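You operate a simulated robot arm through the tools that you are given. There is no shell and no other tool. Be economical: measure what you need, move in short steps, check, and stop when the job is done.

Carry out the task below with a simulated two-armed robot. There is one attempt and no reset: what you move stays moved.

## Task
Take the lid off the cream tin and lay it down on the long bench top. Then take the wooden block from the drum bench top and put it on the shelf under the table. Then fetch the steel scoop from the shelf under the table and set it on the drum bench top. Keep to this order.

Only the result counts: the job must be done as asked and must still hold three seconds after the hand-in. Knocking over, shifting, dropping, spilling or breaking anything else fails it. A push-on lid holds only when it is set on centred and level and pressed home; a screw cap is set on level and turned clockwise until tight.

## Robot
Two 7-joint arms with fingered hands on one trunk, on a base that drives. Base frame: it is fixed to the floor where the robot stands at the start and does not move with it; the origin is under the middle of the robot, x ahead of it, y to its left, z up. Units: m, rad, N and s.
The left shoulder is at the start at [0.2, 0.135, 0.945], the right one opposite. With the tool pointing down near the work surface each hand reaches from about 0.5 to 0.76 m from the robot's upright axis, wherever it stands, measured 20 degrees to its own side. Places, roughly: drum bench top [2.3, -10.2, 0.8]; shelf under the table [3.6, -6.9, 0.2]; steel scoop (19x9x6 cm) [3.6, -6.8, 0.3]; wooden block [2.25, -10.25, 0.75]. Payload 4 kg a hand.
Tool frame (each hand has its own): the origin (TCP) lies between the finger pads and is the grasp point; the fingertips stand 0.025 m ahead of it; z points along the fingers, y is the line along which they close. The gripper opens to 0.088 m. The gripper's body begins 0.029 m behind the TCP. The gripper is a hand of 4 fingers: y runs from the thumb to the fingers, the wrist lies at [-0.013, -0.106, -0.174] in the tool frame, and closing takes about 1.5 s.
Orientation is that of the tool frame in the base frame, as a unit quaternion [x, y, z, w]. With the fingers straight down and the wrist toward the robot, the tool's x, y and z point along [0, 1, 0], [1, 0, 0] and [0, 0, -1] of the base frame.

## Interface
- The arms move only by the tool arm_command. It takes "left_series", "right_series" or both (then of equal length, played together; a hand with none holds still); each is a list of rows, each a list of 3 entries, a list of its own where there are three numbers: the turn, a rotation vector about the tool's x, y, z in degrees, then the shift along the tool's x, y, z in m, then the finger opening in m, from 0 to 0.088. In form: [[[ax, ay, az], [x, y, z], fingers], ...]. A call has 1 to 20 rows; each row shifts and turns the commanded pose from where the row before left it, along the tool's axes as they then stand. Rows are played at 5 a second. More than 0.05 m and 0.15 rad between two rows, or a gripper value outside its range, and nothing of the call is played. A pose out of reach is approached as far as the arm can. The call stops where the force on the tool passes 40 N (or 10 N more than at its start, if that is more) or the arm is blocked; 0.2 s more then pass. Each finger travels about 0.153 m/s and halts on what it meets, pressing with about 21 N; the grip force reading is that of the motor and also rises with nothing between the fingers. The clock runs only during rows and for 0.2 s after the last one: add rows that do not move to give the fingers time. It gives the time, the measured TCP pose, the force on the tool (base axes), the opening and the grip force at its end, in the units of the frame above (readings bear some noise), with the torque about the TCP (base axes, N m) and any sound that the robot's microphone picked up, and new pictures: "views" is both (left out), scene, wrist or none (wrist: the cameras of the hands that moved).
- Cameras (640 x 400 px; columns grow to the right, rows downward): "scene" is now at [0.1368, -0.0106, 1.5428]; the picture's right is [-0.13, -0.99, 0.00], its down [-0.75, 0.10, -0.65] and it looks along [0.65, -0.08, -0.76] (base axes); focal length 249 px, centre (320, 200). "left" rides on the left gripper at [-0.064, -0.083, -0.098] in its tool frame; the picture's right is [-0.62, -0.37, 0.69], its down [0.71, -0.63, 0.30] and it looks along [0.32, 0.68, 0.65] (tool axes); focal length 265 px, centre (320, 200). "right" rides on the right gripper at [0.064, -0.083, -0.098] in its tool frame; the picture's right is [-0.62, 0.37, -0.69], its down [-0.71, -0.63, 0.30] and it looks along [-0.32, 0.68, 0.65] (tool axes); focal length 265 px, centre (320, 200). There is no depth. A picture from a camera that has moved, and an enlarged one, comes with that camera's place and axes in the base frame and with its lens.
- move_column(by): slides the trunk up (or, below 0, down) by that many m; the arms and the scene camera ride with it, the base frame stays. It gives what a move gives, with no picture.
- drive_base(legs): drives the robot by 1 to 6 legs, each [ahead, left, turn to the left] in m, m and rad, along the robot's own axes; the way and the turn of a leg run together, so that a leg with both is an arc; at most 1.5 m and 3.142 rad a leg. The arms and the cameras ride along, it lands a little off, and it stops where it bumps. It gives what a move gives, and a new picture of the scene camera.
- preshape(shape, hand): the hand has 4 fingers and takes this shape, open, in about a second: jaw (thumb against the fingers, like two jaws); tri (thumb and two fingers); tip (a fingertip pinch); poke (one finger out to press); point (the index stretched); flat (the hand flat); cup (the hand cupped); fist (a fist). The gripper value then closes the fingers along that shape, each until it touches; the sizes above hold for jaw. It gives what a move gives, with no picture.
- pan_tilt(pan, tilt): turns the head with the scene camera to pan (to the left, within 1.693 rad either way) and tilt (down, from -0.506 to 1.204), counted from straight ahead of the robot. It gives what a move gives, and a new picture of the scene camera.
- zoom(camera, box): a new picture of the part [left, top, right, bottom] of that camera's present view, enlarged. The clock stands still meanwhile.
- sign_off(): hands the job in; it is judged then, once.

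Work in short steps. Places have to be worked out from the pictures, the camera data and where the tool is seen: move nearer, look again, correct. Check each grasp and each placing, and mend what went wrong. You have 165 turns and 260 pictures in all, those below and enlarged ones among them. Open the grippers and draw the arms clear of the work before you hand the job in, unless the task says otherwise; then end with one line.

The tools are called as name(argument=value, ...) on one line, values as JSON. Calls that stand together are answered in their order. arm_command: Moves the arms, as the interface text tells. Its arguments: {"type":"object","properties":{"left_series":{"type":"array"},"right_series":{"type":"array"},"views":{"type":"string","enum":["both","scene","wrist","none"]}},"required":[]} The other tools are called the same way: move_column (by) slides the trunk up or down; preshape (shape, hand) gives the hand a shape; drive_base (legs) drives the base; pan_tilt (pan, tilt) turns the head that bears the scene camera; zoom (camera, box) takes an enlarged picture of a part of a camera's view; sign_off () hands the job in.

At the start:

```text
clock: 0.0
left_ee_pos: [0.5826, 0.2002, 1.1424]
left_orientation: [0.706, 0.708, 0.001, -0.002]
left_ft_force: [0.2, -0.7, 0.4]
left_moment: [0.0, -0.02, -0.01]
left_gripper_width: 0.0879
left_grip_force: 0.1
left_shape: jaw
right_ee_pos: [0.5786, -0.2681, 1.1854]
right_orientation: [0.707, 0.708, 0.0, 0.0]
right_ft_force: [0.3, -0.4, -1.3]
right_moment: [0.01, -0.03, -0.02]
right_gripper_width: 0.0877
right_grip_force: 0.1
right_shape: jaw
trunk travel left (down, up): [-0.55, 0.22]
robot x, y, heading: [-0.0023, 0.0007, -0.005]
head pan, tilt: [-0.129, 0.862]
```

scene: 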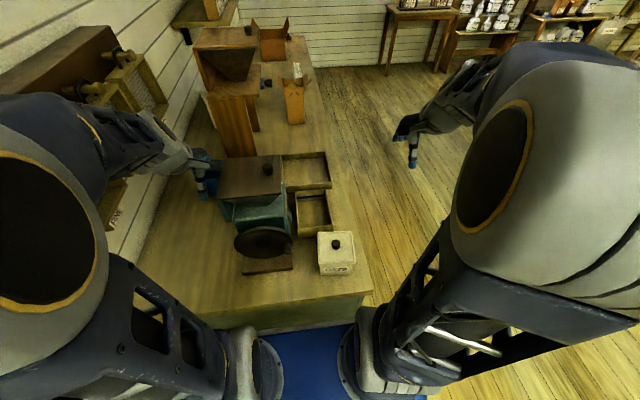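
right: 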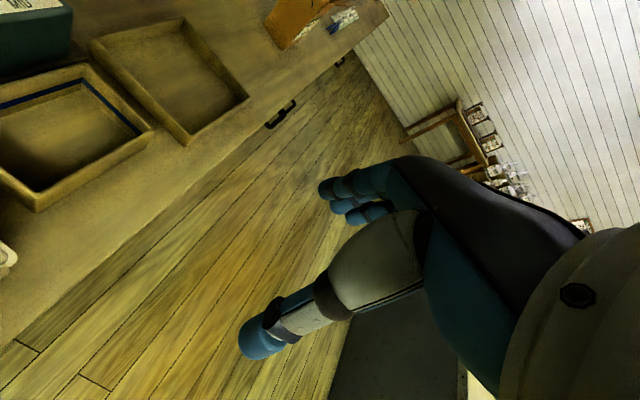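
left: 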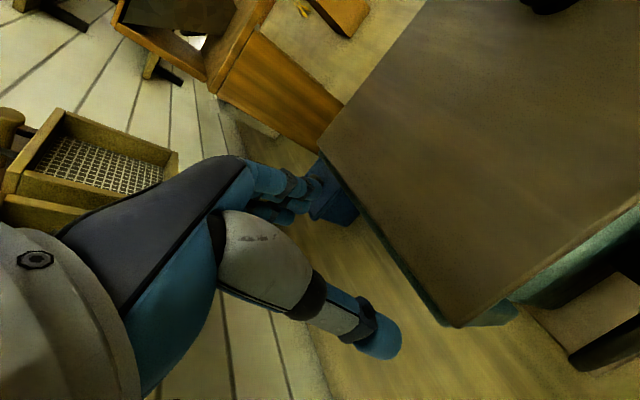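

The cream tin with its black knob is at about pixel (336,250) on the bench in front. I'll zoom in on it to measure.

zoom(camera="scene", box=[220, 140, 400, 300])

```text
2.50 times, centred on (310, 220) of scene
camera zoom: at [0.1368, -0.0106, 1.5428], right [-0.13, -0.99, 0.0], down [-0.75, 0.1, -0.65], along [0.65, -0.08, -0.76], focal length 622 px, centre (345, 150)
```

zoom: 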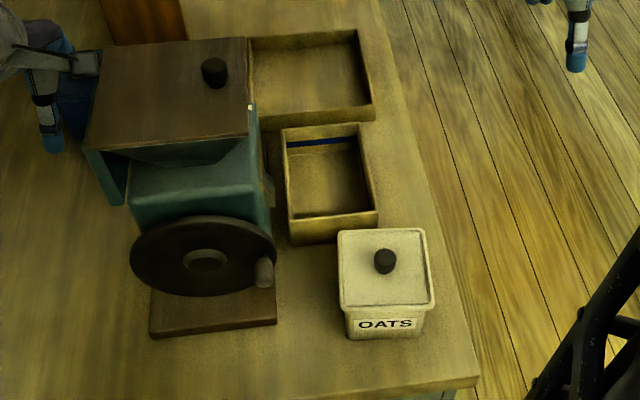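

The tin is at roughly (0.51,-0.11), beside the tall mill, and there is free bench left of the mill base. The left hand can do both ends of this job by driving the base sideways, so I back off and drive right.

drive_base(legs=[[-0.15, 0, 0], [0, -0.3, 0]])

zoom(camera="left", box=[0, 0, 640, 400])

```text
clock: 3.0
left_ee_pos: [0.4349, -0.0997, 1.1409]
left_orientation: [0.705, 0.709, 0.001, 0.0]
left_ft_force: [0.8, -0.5, -1.3]
left_moment: [0.0, 0.0, -0.01]
left_gripper_width: 0.0874
left_grip_force: 0.0
left_shape: jaw
right_ee_pos: [0.432, -0.5662, 1.1862]
right_orientation: [0.706, 0.708, 0.0, 0.0]
right_ft_force: [0.5, -0.4, -0.3]
right_moment: [-0.02, 0.03, 0.0]
right_gripper_width: 0.0878
right_grip_force: 0.1
right_shape: jaw
trunk travel left (down, up): [-0.55, 0.22]
robot x, y, heading: [-0.1443, -0.2972, 0.003]
head pan, tilt: [-0.129, 0.862]
camera scene: at [-0.0092, -0.3107, 1.5428], right [-0.13, -0.99, 0.0], down [-0.75, 0.1, -0.65], along [0.65, -0.08, -0.76], focal length 249 px, centre (320, 200)
```

scene: 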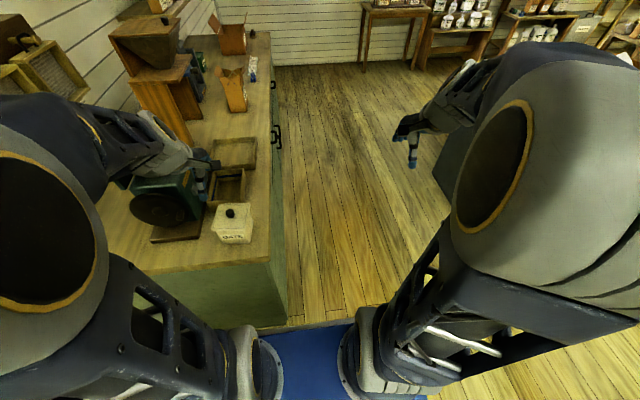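

```text
1.00 times, centred on (320, 200) of left (not enlarged: the box is as wide or as high as the picture)
camera zoom: at [0.3521, -0.164, 1.2401], right [-0.36, -0.62, -0.69], down [-0.63, 0.71, -0.3], along [0.68, 0.33, -0.65], focal length 265 px, centre (320, 200)
```

zoom: 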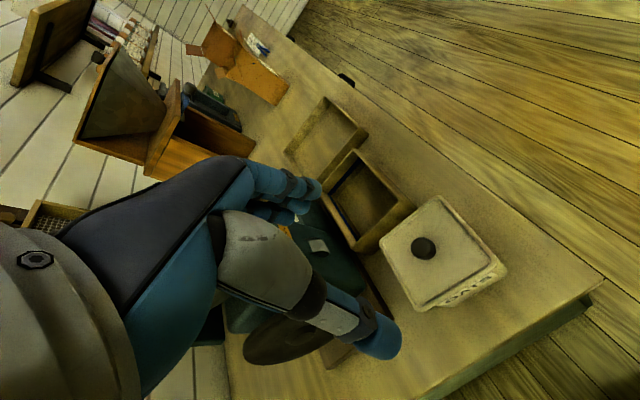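

Triangulation puts the knob at about (0.479,-0.101,0.95). I move the left hand over it and go partway down.

arm_command(left_series=[[[0, 0, 0], [0, 0.022, 0], 0.088], [[0, 0, 0], [0, 0.022, 0.02], 0.088], [[0, 0, 0], [0, 0, 0.035], 0.088], [[0, 0, 0], [0, 0, 0.035], 0.088], [[0, 0, 0], [0, 0, 0.02], 0.088], [[0, 0, 0], [0, 0, 0], 0.088]], views="both")

```text
clock: 4.4
left_ee_pos: [0.4801, -0.0982, 1.0324]
left_orientation: [0.705, 0.709, 0.001, -0.001]
left_ft_force: [-0.6, -0.3, 0.7]
left_moment: [-0.02, 0.03, 0.04]
left_gripper_width: 0.088
left_grip_force: 0.1
left_shape: jaw
right_ee_pos: [0.4337, -0.5675, 1.1858]
right_orientation: [0.706, 0.708, -0.001, 0.0]
right_ft_force: [-0.3, -0.7, 0.6]
right_moment: [-0.02, -0.01, 0.02]
right_gripper_width: 0.0875
right_grip_force: 0.1
right_shape: jaw
trunk travel left (down, up): [-0.55, 0.22]
robot x, y, heading: [-0.1458, -0.3008, 0.003]
head pan, tilt: [-0.129, 0.862]
camera scene: at [-0.0092, -0.3107, 1.5428], right [-0.13, -0.99, 0.0], down [-0.75, 0.1, -0.65], along [0.65, -0.08, -0.76], focal length 249 px, centre (320, 200)
camera left: at [0.3972, -0.1629, 1.1314], right [-0.36, -0.62, -0.69], down [-0.63, 0.71, -0.3], along [0.68, 0.33, -0.65], focal length 265 px, centre (320, 200)
```

scene: 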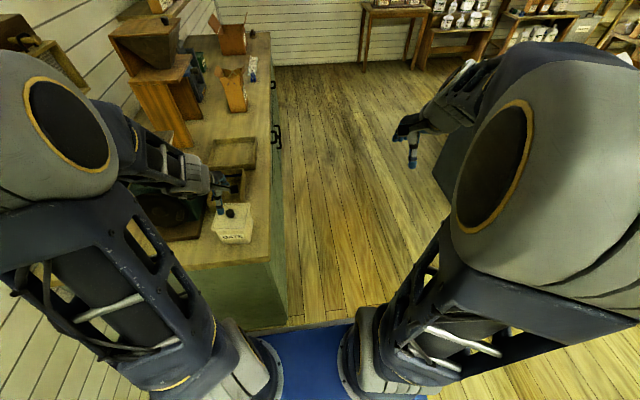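
left: 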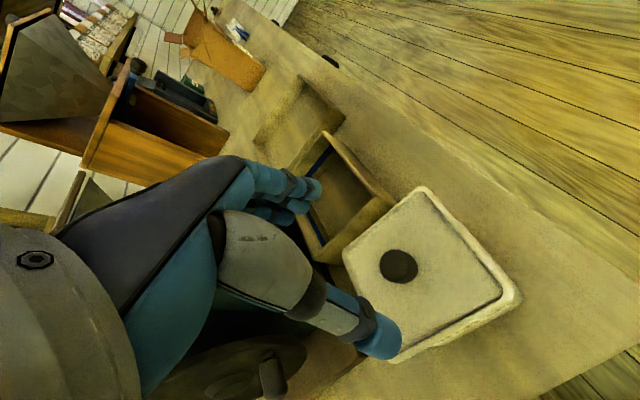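

The knob sits at about (0.478,-0.100), right under the TCP. I descend the rest.

arm_command(left_series=[[[0, 0, 0], [-0.001, -0.002, 0.03], 0.088], [[0, 0, 0], [0, 0, 0.02], 0.088], [[0, 0, 0], [0, 0, 0.012], 0.088], [[0, 0, 0], [0, 0, 0], 0.088]], views="wrist")

```text
clock: 5.4
left_ee_pos: [0.4773, -0.0984, 0.9689]
left_orientation: [0.706, 0.709, 0.001, 0.0]
left_ft_force: [0.3, -0.8, 0.0]
left_moment: [0.01, 0.01, 0.0]
left_gripper_width: 0.0877
left_grip_force: 0.0
left_shape: jaw
right_ee_pos: [0.4313, -0.5663, 1.1866]
right_orientation: [0.706, 0.709, 0.001, 0.0]
right_ft_force: [-0.1, 0.2, 0.0]
right_moment: [0.0, -0.02, -0.01]
right_gripper_width: 0.0875
right_grip_force: 0.0
right_shape: jaw
trunk travel left (down, up): [-0.55, 0.22]
robot x, y, heading: [-0.1449, -0.3025, 0.003]
head pan, tilt: [-0.129, 0.862]
camera left: at [0.3939, -0.1643, 1.0673], right [-0.36, -0.62, -0.69], down [-0.63, 0.71, -0.3], along [0.68, 0.33, -0.65], focal length 265 px, centre (320, 200)
```

left: 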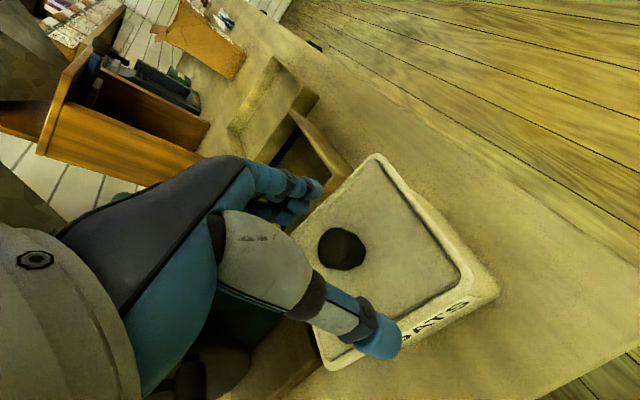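

The knob lies between the thumb and fingers, so I go down a little more and close.

arm_command(left_series=[[[0, 0, 0], [-0.001, 0, 0.004], 0.088], [[0, 0, 0], [0, 0, 0], 0.02], [[0, 0, 0], [0, 0, 0], 0.0], [[0, 0, 0], [0, 0, 0], 0.0], [[0, 0, 0], [0, 0, 0], 0.0], [[0, 0, 0], [0, 0, 0], 0.0], [[0, 0, 0], [0, 0, 0], 0.0], [[0, 0, 0], [0, 0, 0], 0.0], [[0, 0, 0], [0, 0, 0], 0.0]], views="wrist")

```text
clock: 7.4
left_ee_pos: [0.4773, -0.1011, 0.9653]
left_orientation: [0.705, 0.709, 0.001, 0.0]
left_ft_force: [-0.8, -0.3, -0.2]
left_moment: [0.0, 0.02, -0.02]
left_gripper_width: 0.0167
left_grip_force: 21.3
left_shape: jaw
right_ee_pos: [0.4341, -0.5661, 1.1862]
right_orientation: [0.706, 0.709, 0.0, 0.0]
right_ft_force: [-1.0, -0.6, 0.8]
right_moment: [-0.02, -0.02, -0.02]
right_gripper_width: 0.0877
right_grip_force: 0.1
right_shape: jaw
trunk travel left (down, up): [-0.55, 0.22]
robot x, y, heading: [-0.1472, -0.3003, 0.005]
head pan, tilt: [-0.129, 0.862]
camera left: at [0.3943, -0.1655, 1.0638], right [-0.36, -0.62, -0.69], down [-0.63, 0.71, -0.3], along [0.68, 0.33, -0.65], focal length 265 px, centre (320, 200)
```

left: 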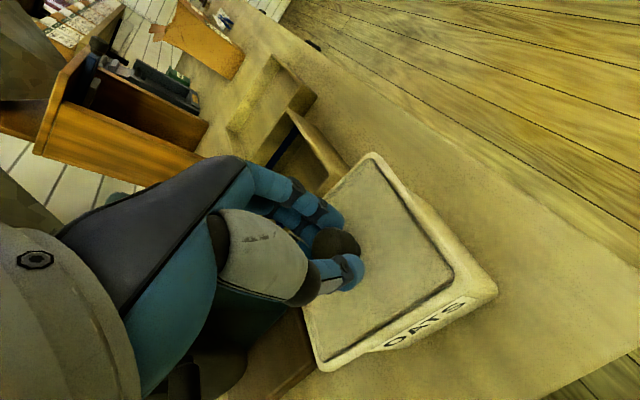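

The knob seems gripped on its near side only and shows toward -y. I reopen, shift 7 mm that way and close again.

arm_command(left_series=[[[0, 0, 0], [0, 0, 0], 0.06], [[0, 0, 0], [0, 0, 0], 0.06], [[0, 0, 0], [0, 0, 0], 0.06], [[0, 0, 0], [-0.007, 0, 0], 0.06], [[0, 0, 0], [0, 0, 0], 0.06], [[0, 0, 0], [0, 0, 0], 0.0], [[0, 0, 0], [0, 0, 0], 0.0], [[0, 0, 0], [0, 0, 0], 0.0], [[0, 0, 0], [0, 0, 0], 0.0], [[0, 0, 0], [0, 0, 0], 0.0], [[0, 0, 0], [0, 0, 0], 0.0], [[0, 0, 0], [0, 0, 0], 0.0]], views="wrist")

```text
clock: 10.0
left_ee_pos: [0.4759, -0.1072, 0.9644]
left_orientation: [0.705, 0.709, 0.0, -0.001]
left_ft_force: [1.1, 0.1, 0.0]
left_moment: [0.02, -0.01, -0.01]
left_gripper_width: 0.0116
left_grip_force: 20.4
left_shape: jaw
right_ee_pos: [0.4334, -0.5668, 1.1867]
right_orientation: [0.706, 0.708, 0.001, 0.0]
right_ft_force: [-0.5, 0.0, 0.5]
right_moment: [-0.01, 0.0, 0.05]
right_gripper_width: 0.0877
right_grip_force: 0.1
right_shape: jaw
trunk travel left (down, up): [-0.55, 0.22]
robot x, y, heading: [-0.1451, -0.3015, 0.004]
head pan, tilt: [-0.129, 0.862]
heard: snap
camera left: at [0.3938, -0.1719, 1.064], right [-0.36, -0.62, -0.69], down [-0.63, 0.71, -0.3], along [0.68, 0.33, -0.65], focal length 265 px, centre (320, 200)
```

left: 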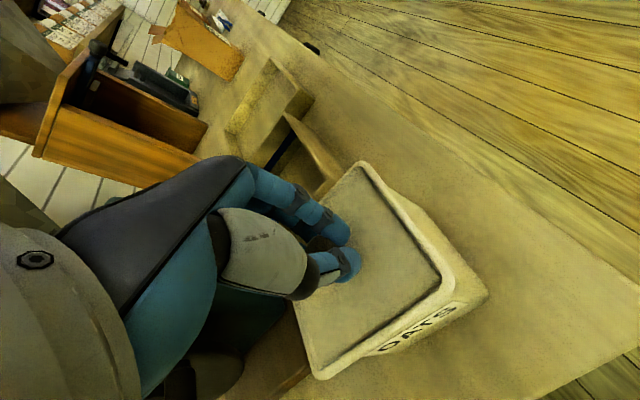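

A snap was heard, so I look closely at the lid and the grip before going on.

zoom(camera="left", box=[240, 140, 500, 400])

zoom(camera="scene", box=[160, 160, 280, 260])

```text
1.54 times, centred on (370, 270) of left
camera zoom: at [0.3938, -0.1719, 1.064], right [-0.36, -0.62, -0.69], down [-0.63, 0.71, -0.3], along [0.68, 0.33, -0.65], focal length 408 px, centre (243, 92)
```

zoom: 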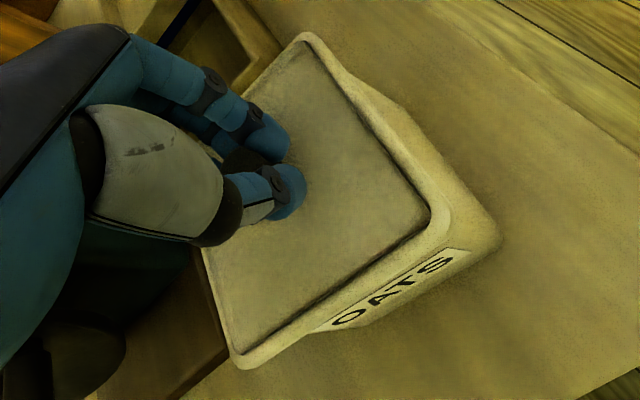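

```text
4.00 times, centred on (220, 210) of scene
camera zoom: at [-0.0092, -0.3106, 1.5428], right [-0.13, -0.99, 0.0], down [-0.75, 0.1, -0.65], along [0.65, -0.08, -0.76], focal length 996 px, centre (720, 160)
```

zoom: 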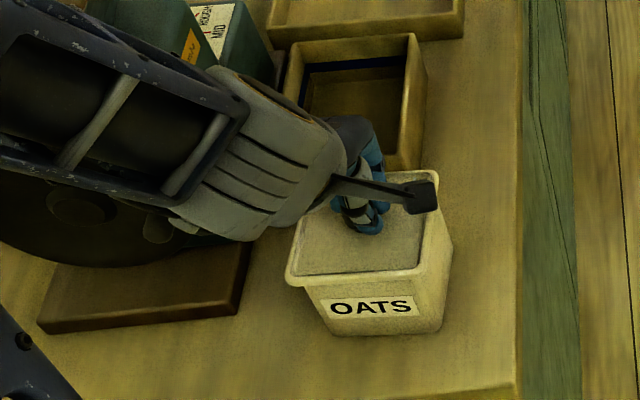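

The lid is still seated but the fingers are now a bit past the knob. I reopen, go back 5 mm, lower slightly and grip again.

arm_command(left_series=[[[0, 0, 0], [0, 0, 0], 0.06], [[0, 0, 0], [0, 0, 0], 0.06], [[0, 0, 0], [0, 0, 0], 0.06], [[0, 0, 0], [0.003, 0, 0], 0.06], [[0, 0, 0], [0.002, 0, 0.003], 0.06], [[0, 0, 0], [0, 0, 0], 0.06]], views="wrist")

```text
clock: 11.4
left_ee_pos: [0.4774, -0.1023, 0.9625]
left_orientation: [0.705, 0.709, 0.001, -0.001]
left_ft_force: [0.0, -0.4, -0.5]
left_moment: [0.0, -0.02, 0.0]
left_gripper_width: 0.0598
left_grip_force: 0.1
left_shape: jaw
right_ee_pos: [0.4326, -0.5669, 1.1874]
right_orientation: [0.706, 0.708, 0.001, -0.001]
right_ft_force: [1.0, 0.7, 0.4]
right_moment: [0.03, -0.01, -0.02]
right_gripper_width: 0.0875
right_grip_force: 0.0
right_shape: jaw
trunk travel left (down, up): [-0.55, 0.22]
robot x, y, heading: [-0.147, -0.3005, 0.003]
head pan, tilt: [-0.129, 0.862]
heard: snap
camera left: at [0.3943, -0.1662, 1.061], right [-0.36, -0.62, -0.69], down [-0.63, 0.71, -0.3], along [0.68, 0.33, -0.65], focal length 265 px, centre (320, 200)
```

left: 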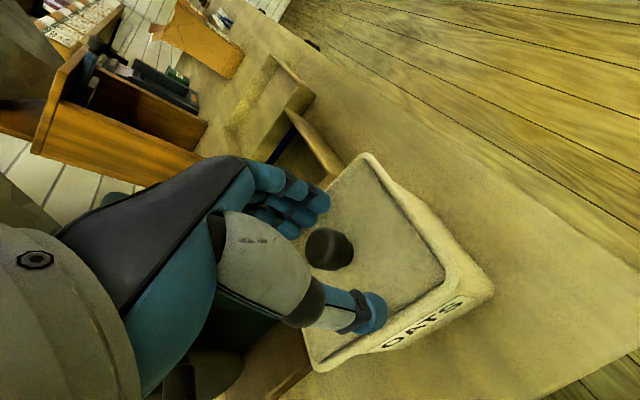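

The knob centre measures (0.479,-0.099). I centre on it and close.

arm_command(left_series=[[[0, 0, 0], [0.003, 0.002, 0], 0.06], [[0, 0, 0], [0, 0, 0], 0.0], [[0, 0, 0], [0, 0, 0], 0.0], [[0, 0, 0], [0, 0, 0], 0.0], [[0, 0, 0], [0, 0, 0], 0.0], [[0, 0, 0], [0, 0, 0], 0.0], [[0, 0, 0], [0, 0, 0], 0.0], [[0, 0, 0], [0, 0, 0], 0.0]], views="wrist")

```text
clock: 13.2
left_ee_pos: [0.4797, -0.0992, 0.9615]
left_orientation: [0.705, 0.709, 0.001, 0.0]
left_ft_force: [-1.7, -1.2, -0.1]
left_moment: [-0.01, 0.01, 0.0]
left_gripper_width: 0.0168
left_grip_force: 20.8
left_shape: jaw
right_ee_pos: [0.4326, -0.5666, 1.1853]
right_orientation: [0.706, 0.708, 0.0, 0.0]
right_ft_force: [-0.6, -0.2, 0.7]
right_moment: [0.02, 0.0, 0.02]
right_gripper_width: 0.0873
right_grip_force: 0.0
right_shape: jaw
trunk travel left (down, up): [-0.55, 0.22]
robot x, y, heading: [-0.1471, -0.3, 0.005]
head pan, tilt: [-0.129, 0.862]
heard: snap
camera left: at [0.3965, -0.1637, 1.0611], right [-0.36, -0.62, -0.69], down [-0.63, 0.71, -0.3], along [0.68, 0.33, -0.65], focal length 265 px, centre (320, 200)
```

left: 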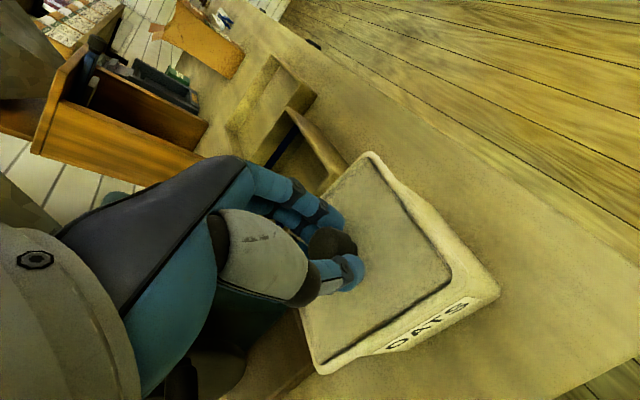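

The grip closed on the knob at 0.0168, and the snap suggests the lid pops loose under the squeeze. I lift slowly.

arm_command(left_series=[[[0, 0, 0], [0, 0, -0.004], 0.0], [[0, 0, 0], [0, 0, -0.006], 0.0], [[0, 0, 0], [0, 0, -0.01], 0.0], [[0, 0, 0], [0, 0, -0.02], 0.0], [[0, 0, 0], [0, 0, -0.02], 0.0], [[0, 0, 0], [0, 0, 0], 0.0]], views="wrist")

```text
clock: 14.6
left_ee_pos: [0.4789, -0.0987, 1.0224]
left_orientation: [0.705, 0.709, 0.002, 0.0]
left_ft_force: [0.4, 0.3, 0.4]
left_moment: [0.04, 0.02, 0.0]
left_gripper_width: 0.0165
left_grip_force: 20.5
left_shape: jaw
right_ee_pos: [0.4329, -0.5662, 1.185]
right_orientation: [0.706, 0.708, 0.0, 0.0]
right_ft_force: [-0.7, 0.1, -0.6]
right_moment: [0.01, 0.02, 0.02]
right_gripper_width: 0.0875
right_grip_force: 0.0
right_shape: jaw
trunk travel left (down, up): [-0.55, 0.22]
robot x, y, heading: [-0.1426, -0.3016, 0.005]
head pan, tilt: [-0.129, 0.862]
camera left: at [0.3957, -0.1644, 1.1212], right [-0.36, -0.62, -0.69], down [-0.63, 0.71, -0.3], along [0.68, 0.33, -0.65], focal length 265 px, centre (320, 200)
```

left: 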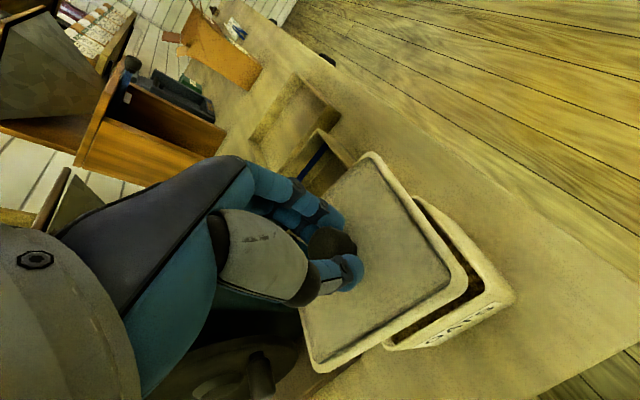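

The lid is off and held level. I lift more, then drive back and left to the free bench left of the mill.

arm_command(left_series=[[[0, 0, 0], [0, 0, -0.03], 0.0], [[0, 0, 0], [0, 0, -0.04], 0.0], [[0, 0, 0], [0, 0, 0], 0.0]], views="none")

drive_base(legs=[[-0.16, 0, 0], [0, 0.32, 0]])

zoom(camera="left", box=[0, 0, 640, 400])

```text
clock: 15.4
left_ee_pos: [0.4796, -0.0983, 1.0923]
left_orientation: [0.706, 0.708, 0.0, 0.0]
left_ft_force: [0.1, -0.4, 0.0]
left_moment: [0.0, 0.01, -0.02]
left_gripper_width: 0.0167
left_grip_force: 20.9
left_shape: jaw
right_ee_pos: [0.4339, -0.5666, 1.1866]
right_orientation: [0.705, 0.709, 0.0, 0.0]
right_ft_force: [-0.1, 0.0, -1.1]
right_moment: [0.0, -0.01, 0.01]
right_gripper_width: 0.0877
right_grip_force: 0.1
right_shape: jaw
trunk travel left (down, up): [-0.55, 0.22]
robot x, y, heading: [-0.1492, -0.3033, 0.001]
head pan, tilt: [-0.129, 0.862]
```

```text
clock: 18.6
left_ee_pos: [0.3145, 0.2278, 1.0929]
left_orientation: [0.705, 0.71, 0.001, 0.0]
left_ft_force: [-0.3, -0.2, -0.3]
left_moment: [-0.02, 0.02, -0.01]
left_gripper_width: 0.0164
left_grip_force: 21.1
left_shape: jaw
right_ee_pos: [0.2706, -0.2403, 1.1868]
right_orientation: [0.705, 0.709, 0.001, 0.0]
right_ft_force: [-0.2, -0.3, -0.3]
right_moment: [-0.01, 0.02, -0.04]
right_gripper_width: 0.0874
right_grip_force: 0.1
right_shape: jaw
trunk travel left (down, up): [-0.55, 0.22]
robot x, y, heading: [-0.3089, 0.0271, 0.006]
head pan, tilt: [-0.129, 0.862]
camera scene: at [-0.1728, 0.0154, 1.5428], right [-0.12, -0.99, 0.0], down [-0.75, 0.09, -0.65], along [0.65, -0.08, -0.76], focal length 249 px, centre (320, 200)
```

scene: 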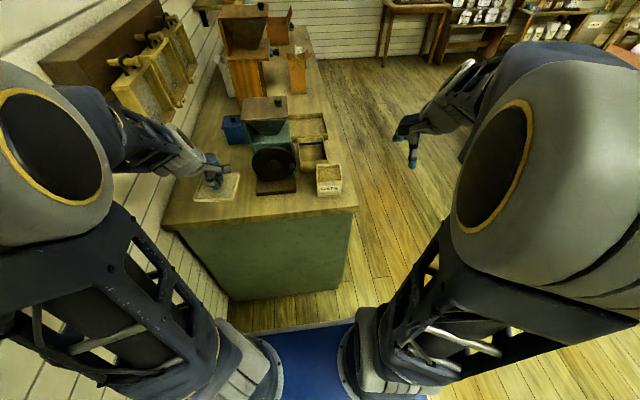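

```text
1.00 times, centred on (320, 200) of left (not enlarged: the box is as wide or as high as the picture)
camera zoom: at [0.2324, 0.1629, 1.1916], right [-0.36, -0.62, -0.69], down [-0.64, 0.71, -0.3], along [0.68, 0.33, -0.65], focal length 265 px, centre (320, 200)
```

zoom: 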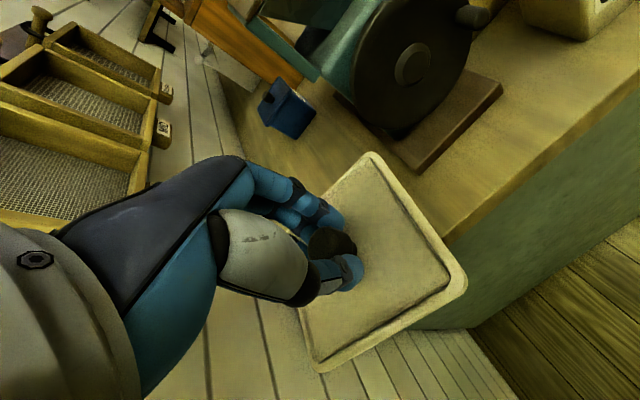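

The bench surface measures about z 0.85, its near edge x≈0.36 and the mill base's left edge y≈0.17. I shift the hand left by 0.06, then drive ahead 0.165 to put the lid over (0.48,0.29).

arm_command(left_series=[[[0, 0, 0], [0.03, 0, 0], 0.0], [[0, 0, 0], [0.03, 0, 0], 0.0], [[0, 0, 0], [0, 0, 0], 0.0]], views="none")

drive_base(legs=[[0.165, 0, 0]])

arm_command(left_series=[[[0, 0, 0], [0, 0, 0.04], 0.0], [[0, 0, 0], [0, 0, 0.04], 0.0], [[0, 0, 0], [0, 0, 0.04], 0.0], [[0, 0, 0], [0, 0, 0.03], 0.0], [[0, 0, 0], [0, 0, 0], 0.0]], views="both")

```text
clock: 19.4
left_ee_pos: [0.3134, 0.2866, 1.0924]
left_orientation: [0.705, 0.71, 0.0, 0.0]
left_ft_force: [0.0, -0.7, -0.3]
left_moment: [0.03, 0.02, 0.0]
left_gripper_width: 0.0166
left_grip_force: 21.3
left_shape: jaw
right_ee_pos: [0.2704, -0.2394, 1.1862]
right_orientation: [0.705, 0.709, 0.0, 0.0]
right_ft_force: [-0.6, -0.2, -0.5]
right_moment: [-0.02, 0.01, -0.02]
right_gripper_width: 0.0873
right_grip_force: 0.0
right_shape: jaw
trunk travel left (down, up): [-0.55, 0.22]
robot x, y, heading: [-0.3132, 0.0254, 0.001]
head pan, tilt: [-0.129, 0.862]
```

```text
clock: 20.8
left_ee_pos: [0.4807, 0.2867, 1.0931]
left_orientation: [0.705, 0.709, 0.0, 0.0]
left_ft_force: [0.9, 0.4, -0.9]
left_moment: [-0.01, 0.01, 0.02]
left_gripper_width: 0.0163
left_grip_force: 21.1
left_shape: jaw
right_ee_pos: [0.4355, -0.2397, 1.1859]
right_orientation: [0.706, 0.708, 0.0, 0.0]
right_ft_force: [0.0, 0.2, 0.2]
right_moment: [0.03, -0.01, -0.02]
right_gripper_width: 0.0877
right_grip_force: 0.0
right_shape: jaw
trunk travel left (down, up): [-0.55, 0.22]
robot x, y, heading: [-0.1426, 0.025, -0.002]
head pan, tilt: [-0.129, 0.862]
camera scene: at [-0.0069, 0.0158, 1.5428], right [-0.13, -0.99, 0.0], down [-0.75, 0.1, -0.65], along [0.65, -0.08, -0.76], focal length 249 px, centre (320, 200)
```

scene: 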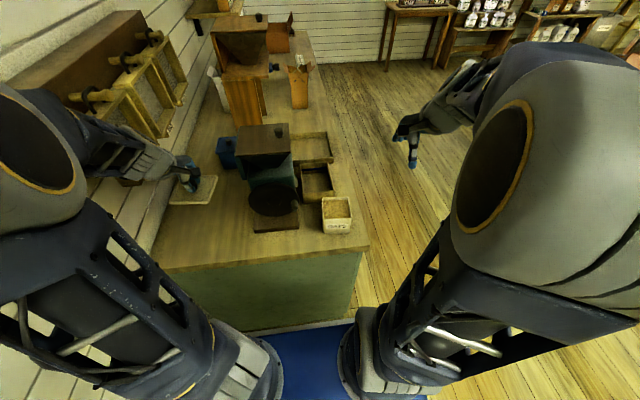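

```text
clock: 22.0
left_ee_pos: [0.4809, 0.2865, 0.9412]
left_orientation: [0.705, 0.709, 0.001, 0.001]
left_ft_force: [0.1, 0.4, -0.9]
left_moment: [-0.02, 0.0, 0.02]
left_gripper_width: 0.0166
left_grip_force: 21.4
left_shape: jaw
right_ee_pos: [0.4351, -0.2403, 1.1865]
right_orientation: [0.706, 0.709, 0.0, 0.0]
right_ft_force: [0.1, -0.1, -0.5]
right_moment: [-0.01, 0.01, -0.02]
right_gripper_width: 0.0874
right_grip_force: 0.1
right_shape: jaw
trunk travel left (down, up): [-0.55, 0.22]
robot x, y, heading: [-0.1435, 0.0268, 0.003]
head pan, tilt: [-0.129, 0.862]
camera scene: at [-0.007, 0.0158, 1.5428], right [-0.13, -0.99, 0.0], down [-0.75, 0.1, -0.65], along [0.65, -0.08, -0.76], focal length 249 px, centre (320, 200)
camera left: at [0.3972, 0.2216, 1.0404], right [-0.36, -0.62, -0.69], down [-0.63, 0.71, -0.3], along [0.68, 0.33, -0.65], focal length 265 px, centre (320, 200)
```

scene: 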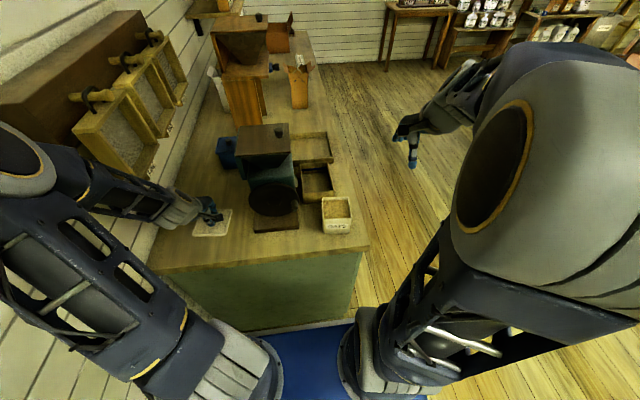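
left: 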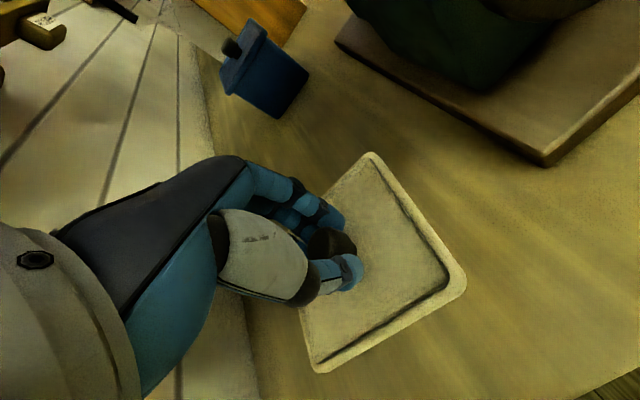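

The area under the lid is clear. I descend slowly, watching the force.

arm_command(left_series=[[[0, 0, 0], [0, 0, 0.015], 0.0], [[0, 0, 0], [0, 0, 0.015], 0.0], [[0, 0, 0], [0, 0, 0.008], 0.0], [[0, 0, 0], [0, 0, 0.004], 0.0], [[0, 0, 0], [0, 0, 0], 0.0]], views="wrist")

```text
clock: 23.2
left_ee_pos: [0.4812, 0.2858, 0.9011]
left_orientation: [0.705, 0.709, 0.0, -0.002]
left_ft_force: [0.2, -0.1, -0.1]
left_moment: [-0.03, -0.02, 0.02]
left_gripper_width: 0.0167
left_grip_force: 21.3
left_shape: jaw
right_ee_pos: [0.4336, -0.2398, 1.1857]
right_orientation: [0.706, 0.708, 0.0, -0.001]
right_ft_force: [0.0, 0.2, 0.6]
right_moment: [0.02, 0.01, -0.02]
right_gripper_width: 0.0873
right_grip_force: 0.0
right_shape: jaw
trunk travel left (down, up): [-0.55, 0.22]
robot x, y, heading: [-0.1438, 0.0257, 0.005]
head pan, tilt: [-0.129, 0.862]
camera left: at [0.3974, 0.2217, 0.9995], right [-0.36, -0.62, -0.69], down [-0.63, 0.71, -0.3], along [0.68, 0.33, -0.65], focal length 265 px, centre (320, 200)
```

left: 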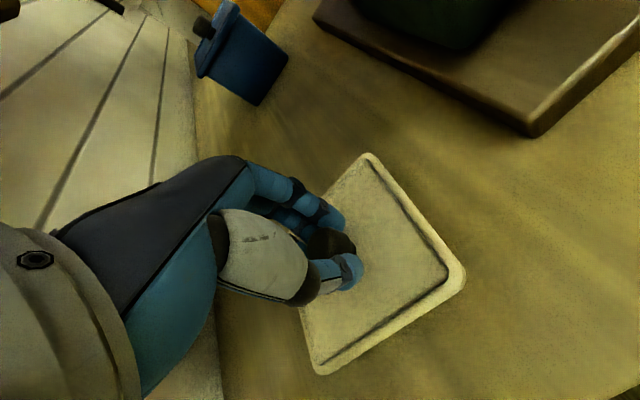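

There is no contact yet at TCP z 0.901, so I continue in small steps.

arm_command(left_series=[[[0, 0, 0], [0, 0, 0.005], 0.0], [[0, 0, 0], [0, 0, 0.005], 0.0], [[0, 0, 0], [0, 0, 0], 0.0]], views="none")

arm_command(left_series=[[[0, 0, 0], [0, 0, 0.003], 0.0], [[0, 0, 0], [0, 0, 0.003], 0.0], [[0, 0, 0], [0, 0, 0], 0.0]], views="wrist")

```text
clock: 24.0
left_ee_pos: [0.4814, 0.2874, 0.8911]
left_orientation: [0.705, 0.709, 0.001, -0.001]
left_ft_force: [-0.3, 0.0, 0.5]
left_moment: [0.0, 0.02, -0.02]
left_gripper_width: 0.0167
left_grip_force: 20.8
left_shape: jaw
right_ee_pos: [0.4353, -0.2409, 1.1861]
right_orientation: [0.706, 0.709, 0.0, 0.0]
right_ft_force: [-0.1, -0.2, 1.0]
right_moment: [0.02, 0.01, 0.0]
right_gripper_width: 0.0875
right_grip_force: 0.0
right_shape: jaw
trunk travel left (down, up): [-0.55, 0.22]
robot x, y, heading: [-0.1419, 0.0225, 0.007]
head pan, tilt: [-0.129, 0.862]
```

```text
clock: 24.8
left_ee_pos: [0.4808, 0.2876, 0.884]
left_orientation: [0.705, 0.709, 0.001, 0.0]
left_ft_force: [-0.8, -0.8, 1.7]
left_moment: [0.01, 0.01, -0.01]
left_gripper_width: 0.0165
left_grip_force: 20.8
left_shape: jaw
right_ee_pos: [0.4359, -0.2405, 1.1863]
right_orientation: [0.706, 0.708, 0.0, -0.001]
right_ft_force: [0.2, -1.0, -0.9]
right_moment: [0.03, -0.01, -0.01]
right_gripper_width: 0.0877
right_grip_force: 0.1
right_shape: jaw
trunk travel left (down, up): [-0.55, 0.22]
robot x, y, heading: [-0.1407, 0.025, 0.004]
head pan, tilt: [-0.129, 0.862]
camera left: at [0.3976, 0.2224, 0.9837], right [-0.36, -0.62, -0.69], down [-0.63, 0.71, -0.3], along [0.68, 0.33, -0.65], focal length 265 px, centre (320, 200)
```

left: 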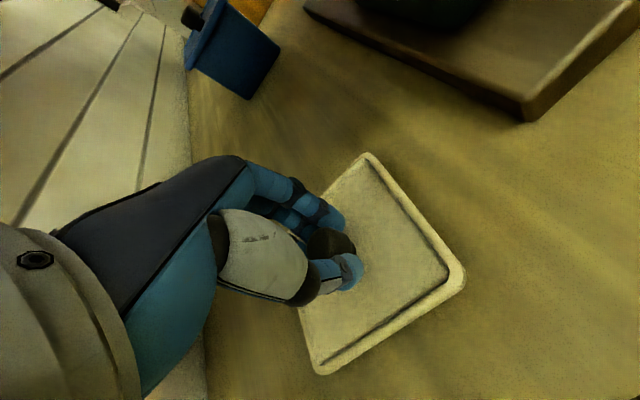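

arm_command(left_series=[[[0, 0, 0], [0, 0, 0.003], 0.0], [[0, 0, 0], [0, 0, 0.003], 0.0], [[0, 0, 0], [0, 0, 0], 0.0]], views="none")

arm_command(left_series=[[[0, 0, 0], [0, 0, 0.003], 0.0], [[0, 0, 0], [0, 0, 0], 0.0]], views="none")

```text
clock: 25.6
left_ee_pos: [0.4818, 0.287, 0.8798]
left_orientation: [0.705, 0.709, 0.004, 0.0]
left_ft_force: [-4.2, -0.9, 38.6]
left_moment: [0.08, 0.02, -0.02]
left_gripper_width: 0.02
left_grip_force: 21.1
left_shape: jaw
right_ee_pos: [0.4344, -0.2404, 1.1866]
right_orientation: [0.706, 0.708, 0.0, 0.0]
right_ft_force: [-0.7, -0.8, 0.1]
right_moment: [-0.02, 0.02, 0.0]
right_gripper_width: 0.0876
right_grip_force: 0.0
right_shape: jaw
trunk travel left (down, up): [-0.55, 0.22]
robot x, y, heading: [-0.1389, 0.0273, 0.006]
head pan, tilt: [-0.129, 0.862]
```

```text
clock: 26.0
left_ee_pos: [0.4821, 0.2869, 0.8792]
left_orientation: [0.706, 0.708, 0.006, 0.002]
left_ft_force: [-11.2, -2.1, 31.8]
left_moment: [0.0, 0.31, 0.01]
left_gripper_width: 0.0203
left_grip_force: 20.5
left_shape: jaw
right_ee_pos: [0.4337, -0.2401, 1.1867]
right_orientation: [0.706, 0.709, 0.0, 0.0]
right_ft_force: [-0.3, 0.7, -0.1]
right_moment: [0.02, -0.02, 0.03]
right_gripper_width: 0.0877
right_grip_force: 0.0
right_shape: jaw
trunk travel left (down, up): [-0.55, 0.22]
robot x, y, heading: [-0.1441, 0.0248, 0.004]
head pan, tilt: [-0.129, 0.862]
stopped in row 1 (left hand): the force on the tool passed its limit at 52 N (the readings are from after the stop); the commanded pose is now the measured one
```

The lid is on the bench. I ease up 3 mm, open and rise straight up.

arm_command(left_series=[[[0, 0, 0], [0, 0, -0.001], 0.0], [[0, 0, 0], [0, 0, 0], 0.03], [[0, 0, 0], [0, 0, 0], 0.06], [[0, 0, 0], [0, 0, 0], 0.088], [[0, 0, 0], [0, 0, 0], 0.088], [[0, 0, 0], [0, 0, 0], 0.088], [[0, 0, 0], [0, 0, -0.02], 0.088], [[0, 0, 0], [0, 0, -0.04], 0.088], [[0, 0, 0], [0, 0, -0.05], 0.088], [[0, 0, 0], [0, 0, -0.05], 0.088], [[0, 0, 0], [0, 0, -0.05], 0.088]], views="both")

```text
clock: 27.3
left_ee_pos: [0.4848, 0.2875, 0.8795]
left_orientation: [0.706, 0.708, 0.008, 0.003]
left_ft_force: [0.1, -0.1, -0.1]
left_moment: [0.0, -0.06, -0.05]
left_gripper_width: 0.0876
left_grip_force: 0.0
left_shape: jaw
right_ee_pos: [0.434, -0.2409, 1.1854]
right_orientation: [0.706, 0.708, -0.001, 0.0]
right_ft_force: [-0.6, -0.1, -0.2]
right_moment: [-0.02, 0.03, 0.06]
right_gripper_width: 0.0877
right_grip_force: 0.0
right_shape: jaw
trunk travel left (down, up): [-0.55, 0.22]
robot x, y, heading: [-0.1425, 0.0224, -0.003]
head pan, tilt: [-0.129, 0.862]
stopped in row 6 (left hand): the force on the tool passed its limit at 45 N (the readings are from after the stop); the commanded pose is now the measured one
camera scene: at [-0.0068, 0.0157, 1.542], right [-0.13, -0.99, 0.0], down [-0.75, 0.1, -0.65], along [0.65, -0.08, -0.76], focal length 249 px, centre (320, 200)
camera left: at [0.4007, 0.2217, 0.9771], right [-0.36, -0.62, -0.7], down [-0.63, 0.71, -0.31], along [0.69, 0.33, -0.64], focal length 265 px, centre (320, 200)
```

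scene: 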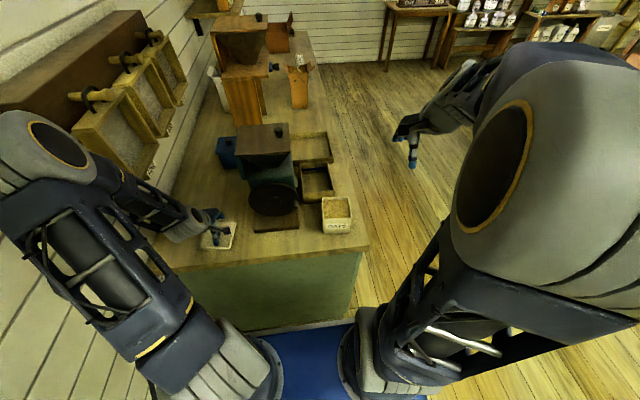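
left: 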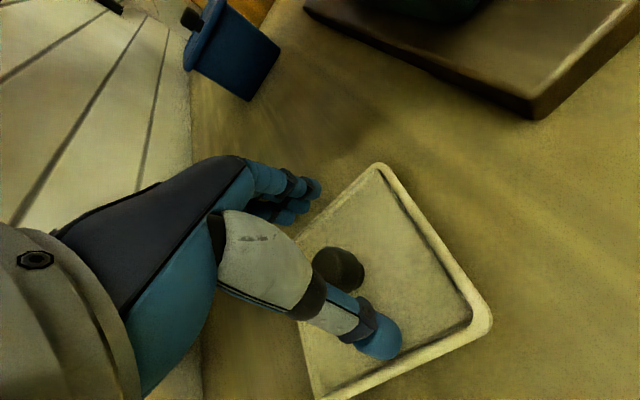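

The lid is released and lies flat. I rise clear.

arm_command(left_series=[[[0, 0, 0], [0, 0, -0.005], 0.088], [[0, 0, 0], [0, 0, -0.02], 0.088], [[0, 0, 0], [0, 0, -0.05], 0.088], [[0, 0, 0], [0, 0, -0.05], 0.088], [[0, 0, 0], [0, 0, -0.05], 0.088], [[0, 0, 0], [0, 0, -0.05], 0.088], [[0, 0, 0], [0, 0, -0.05], 0.088]], views="both")

```text
clock: 28.9
left_ee_pos: [0.4808, 0.2833, 1.1535]
left_orientation: [0.705, 0.709, 0.008, 0.002]
left_ft_force: [0.7, 0.0, -0.4]
left_moment: [-0.02, -0.01, 0.03]
left_gripper_width: 0.0876
left_grip_force: 0.0
left_shape: jaw
right_ee_pos: [0.4351, -0.24, 1.1873]
right_orientation: [0.706, 0.708, 0.0, 0.0]
right_ft_force: [0.4, 0.2, 0.4]
right_moment: [0.02, 0.02, 0.04]
right_gripper_width: 0.0875
right_grip_force: 0.0
right_shape: jaw
trunk travel left (down, up): [-0.55, 0.22]
robot x, y, heading: [-0.1429, 0.0248, 0.009]
head pan, tilt: [-0.129, 0.862]
camera scene: at [-0.0066, 0.0161, 1.5428], right [-0.13, -0.99, 0.0], down [-0.75, 0.09, -0.65], along [0.65, -0.08, -0.76], focal length 249 px, centre (320, 200)
camera left: at [0.396, 0.2186, 1.2516], right [-0.36, -0.62, -0.7], down [-0.63, 0.71, -0.31], along [0.69, 0.33, -0.64], focal length 265 px, centre (320, 200)
```

scene: 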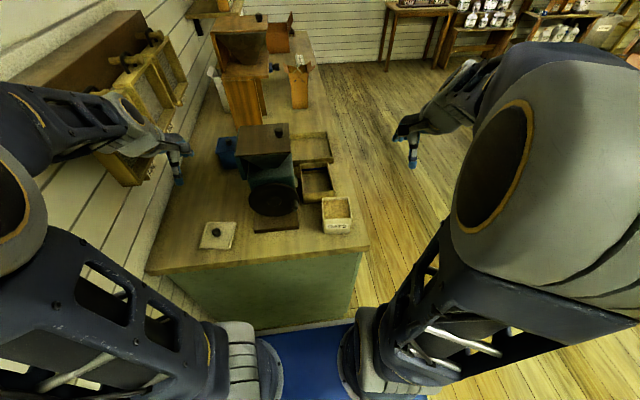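
left: 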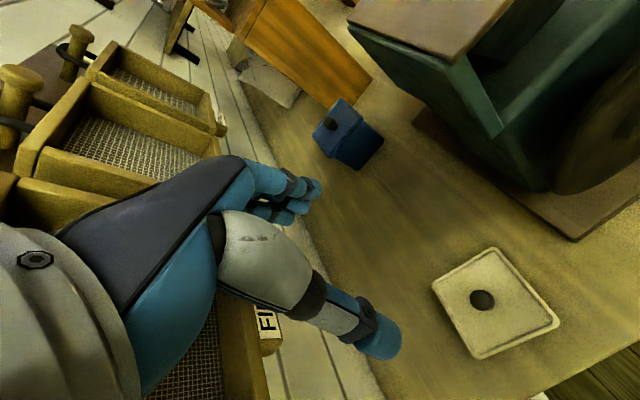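

The lid lies flat on the bench near its edge, well supported. I back away, turn right to face -y and look ahead.

drive_base(legs=[[-0.4, 0, 0], [0, 0, -1.57]])

pan_tilt(pan=0, tilt=0.3)

```text
clock: 35.1
left_ee_pos: [-0.2667, -0.591, 1.154]
left_orientation: [1.0, 0.02, 0.004, 0.008]
left_ft_force: [0.1, -0.7, -0.5]
left_moment: [0.05, 0.04, -0.01]
left_gripper_width: 0.0878
left_grip_force: 0.1
left_shape: jaw
right_ee_pos: [-0.792, -0.5634, 1.1862]
right_orientation: [1.0, 0.019, 0.0, 0.0]
right_ft_force: [0.1, -0.3, 0.0]
right_moment: [-0.01, 0.03, -0.04]
right_gripper_width: 0.0876
right_grip_force: 0.1
right_shape: jaw
trunk travel left (down, up): [-0.55, 0.22]
robot x, y, heading: [-0.5474, 0.0184, -1.535]
head pan, tilt: [-0.129, 0.862]
camera scene: at [-0.5514, -0.1133, 1.5428], right [-1.0, 0.09, 0.0], down [0.07, 0.76, -0.65], along [-0.06, -0.65, -0.76], focal length 249 px, centre (320, 200)
```

scene: 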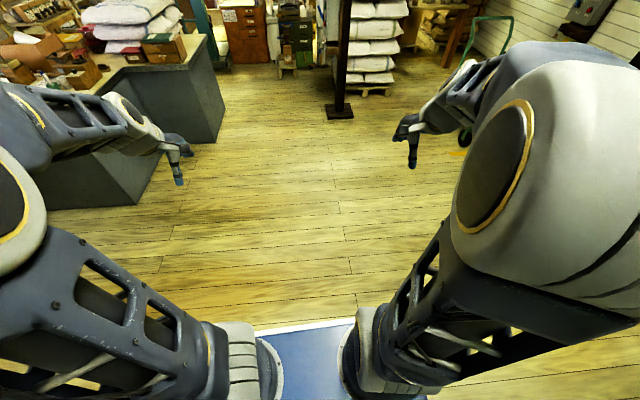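

```text
clock: 36.1
left_ee_pos: [-0.2666, -0.5906, 1.1541]
left_orientation: [1.0, 0.02, 0.004, 0.008]
left_ft_force: [-0.1, 0.5, 0.1]
left_moment: [-0.02, -0.01, 0.01]
left_gripper_width: 0.0878
left_grip_force: 0.1
left_shape: jaw
right_ee_pos: [-0.7931, -0.564, 1.1869]
right_orientation: [1.0, 0.019, 0.0, 0.0]
right_ft_force: [0.1, -0.3, 1.0]
right_moment: [-0.04, 0.02, 0.03]
right_gripper_width: 0.0877
right_grip_force: 0.2
right_shape: jaw
trunk travel left (down, up): [-0.55, 0.22]
robot x, y, heading: [-0.5448, 0.0266, -1.532]
head pan, tilt: [0.0, 0.3]
camera scene: at [-0.5408, -0.1294, 1.5921], right [-1.0, -0.04, 0.0], down [-0.01, 0.3, -0.95], along [0.04, -0.95, -0.3], focal length 249 px, centre (320, 200)
```

scene: 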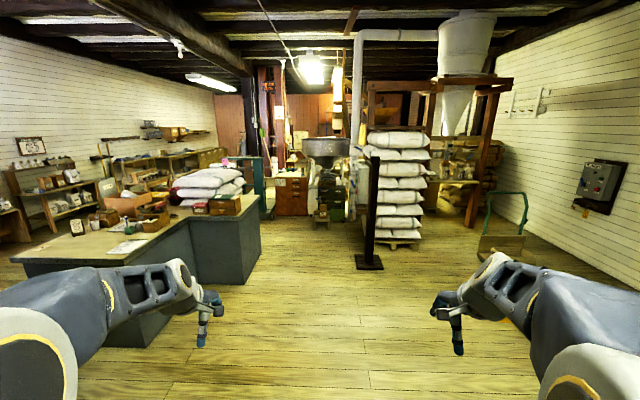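

It's a large workshop. I raise the trunk for a better view and pan left and right to map a route.

move_column(by=0.22)

pan_tilt(pan=0.7, tilt=0.25)

pan_tilt(pan=0.1, tilt=0.25)

zoom(camera="scene", box=[180, 100, 500, 300])

```text
clock: 38.4
left_ee_pos: [-0.2665, -0.5898, 1.3739]
left_orientation: [1.0, 0.02, 0.004, 0.008]
left_ft_force: [0.1, -0.8, -0.4]
left_moment: [-0.01, 0.03, 0.0]
left_gripper_width: 0.0877
left_grip_force: 0.0
left_shape: jaw
right_ee_pos: [-0.7927, -0.5634, 1.4061]
right_orientation: [1.0, 0.02, 0.0, 0.001]
right_ft_force: [0.4, 0.4, 0.0]
right_moment: [0.02, 0.0, 0.01]
right_gripper_width: 0.0876
right_grip_force: 0.0
right_shape: jaw
trunk travel left (down, up): [-0.77, 0.0]
robot x, y, heading: [-0.5464, 0.0227, -1.535]
head pan, tilt: [0.0, 0.3]
```

```text
clock: 39.5
left_ee_pos: [-0.2672, -0.5901, 1.3731]
left_orientation: [1.0, 0.02, 0.003, 0.008]
left_ft_force: [-0.7, -0.2, -0.4]
left_moment: [0.02, 0.04, -0.01]
left_gripper_width: 0.0877
left_grip_force: 0.0
left_shape: jaw
right_ee_pos: [-0.7922, -0.5638, 1.406]
right_orientation: [1.0, 0.018, 0.0, 0.0]
right_ft_force: [0.3, -0.1, -0.1]
right_moment: [-0.01, 0.0, 0.0]
right_gripper_width: 0.0875
right_grip_force: 0.1
right_shape: jaw
trunk travel left (down, up): [-0.77, 0.0]
robot x, y, heading: [-0.5495, 0.0234, -1.533]
head pan, tilt: [0.7, 0.25]
camera scene: at [-0.4815, -0.1052, 1.8169], right [-0.74, -0.67, 0.0], down [-0.17, 0.18, -0.97], along [0.65, -0.72, -0.25], focal length 249 px, centre (320, 200)
```

scene: 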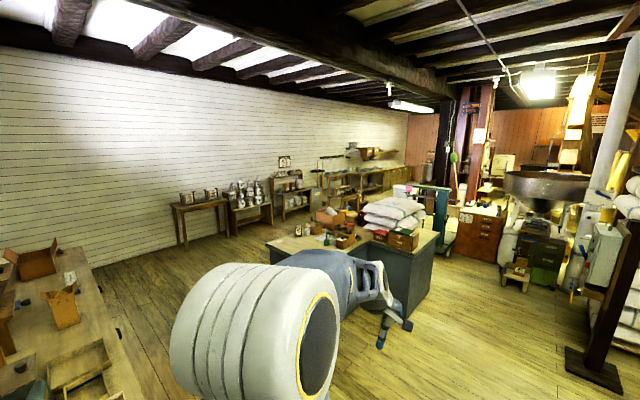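

```text
clock: 40.5
left_ee_pos: [-0.267, -0.5902, 1.3733]
left_orientation: [1.0, 0.02, 0.004, 0.007]
left_ft_force: [0.4, -0.1, -0.2]
left_moment: [0.03, -0.02, 0.01]
left_gripper_width: 0.0878
left_grip_force: 0.0
left_shape: jaw
right_ee_pos: [-0.792, -0.5638, 1.4054]
right_orientation: [1.0, 0.02, 0.0, 0.0]
right_ft_force: [0.0, 0.2, -0.2]
right_moment: [0.0, -0.01, -0.01]
right_gripper_width: 0.0878
right_grip_force: 0.1
right_shape: jaw
trunk travel left (down, up): [-0.77, 0.0]
robot x, y, heading: [-0.5468, 0.0257, -1.531]
head pan, tilt: [0.099, 0.25]
camera scene: at [-0.5314, -0.1286, 1.8169], right [-0.99, -0.14, 0.0], down [-0.03, 0.24, -0.97], along [0.13, -0.96, -0.25], focal length 249 px, centre (320, 200)
```

scene: 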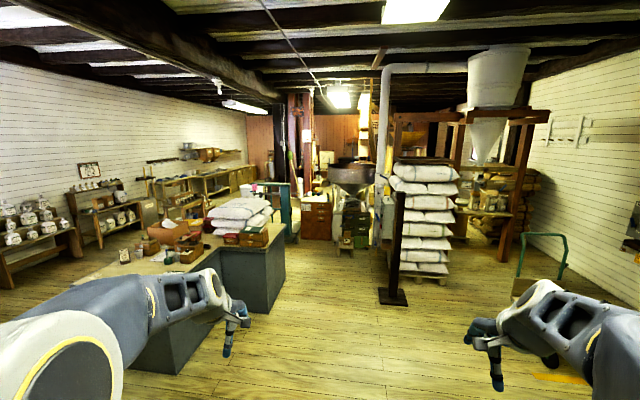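

```text
2.00 times, centred on (340, 200) of scene
camera zoom: at [-0.5314, -0.1286, 1.8169], right [-0.99, -0.14, 0.0], down [-0.03, 0.24, -0.97], along [0.13, -0.96, -0.25], focal length 498 px, centre (280, 200)
```

zoom: 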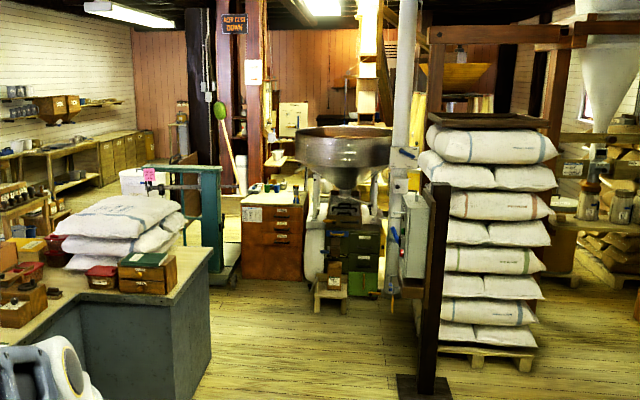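

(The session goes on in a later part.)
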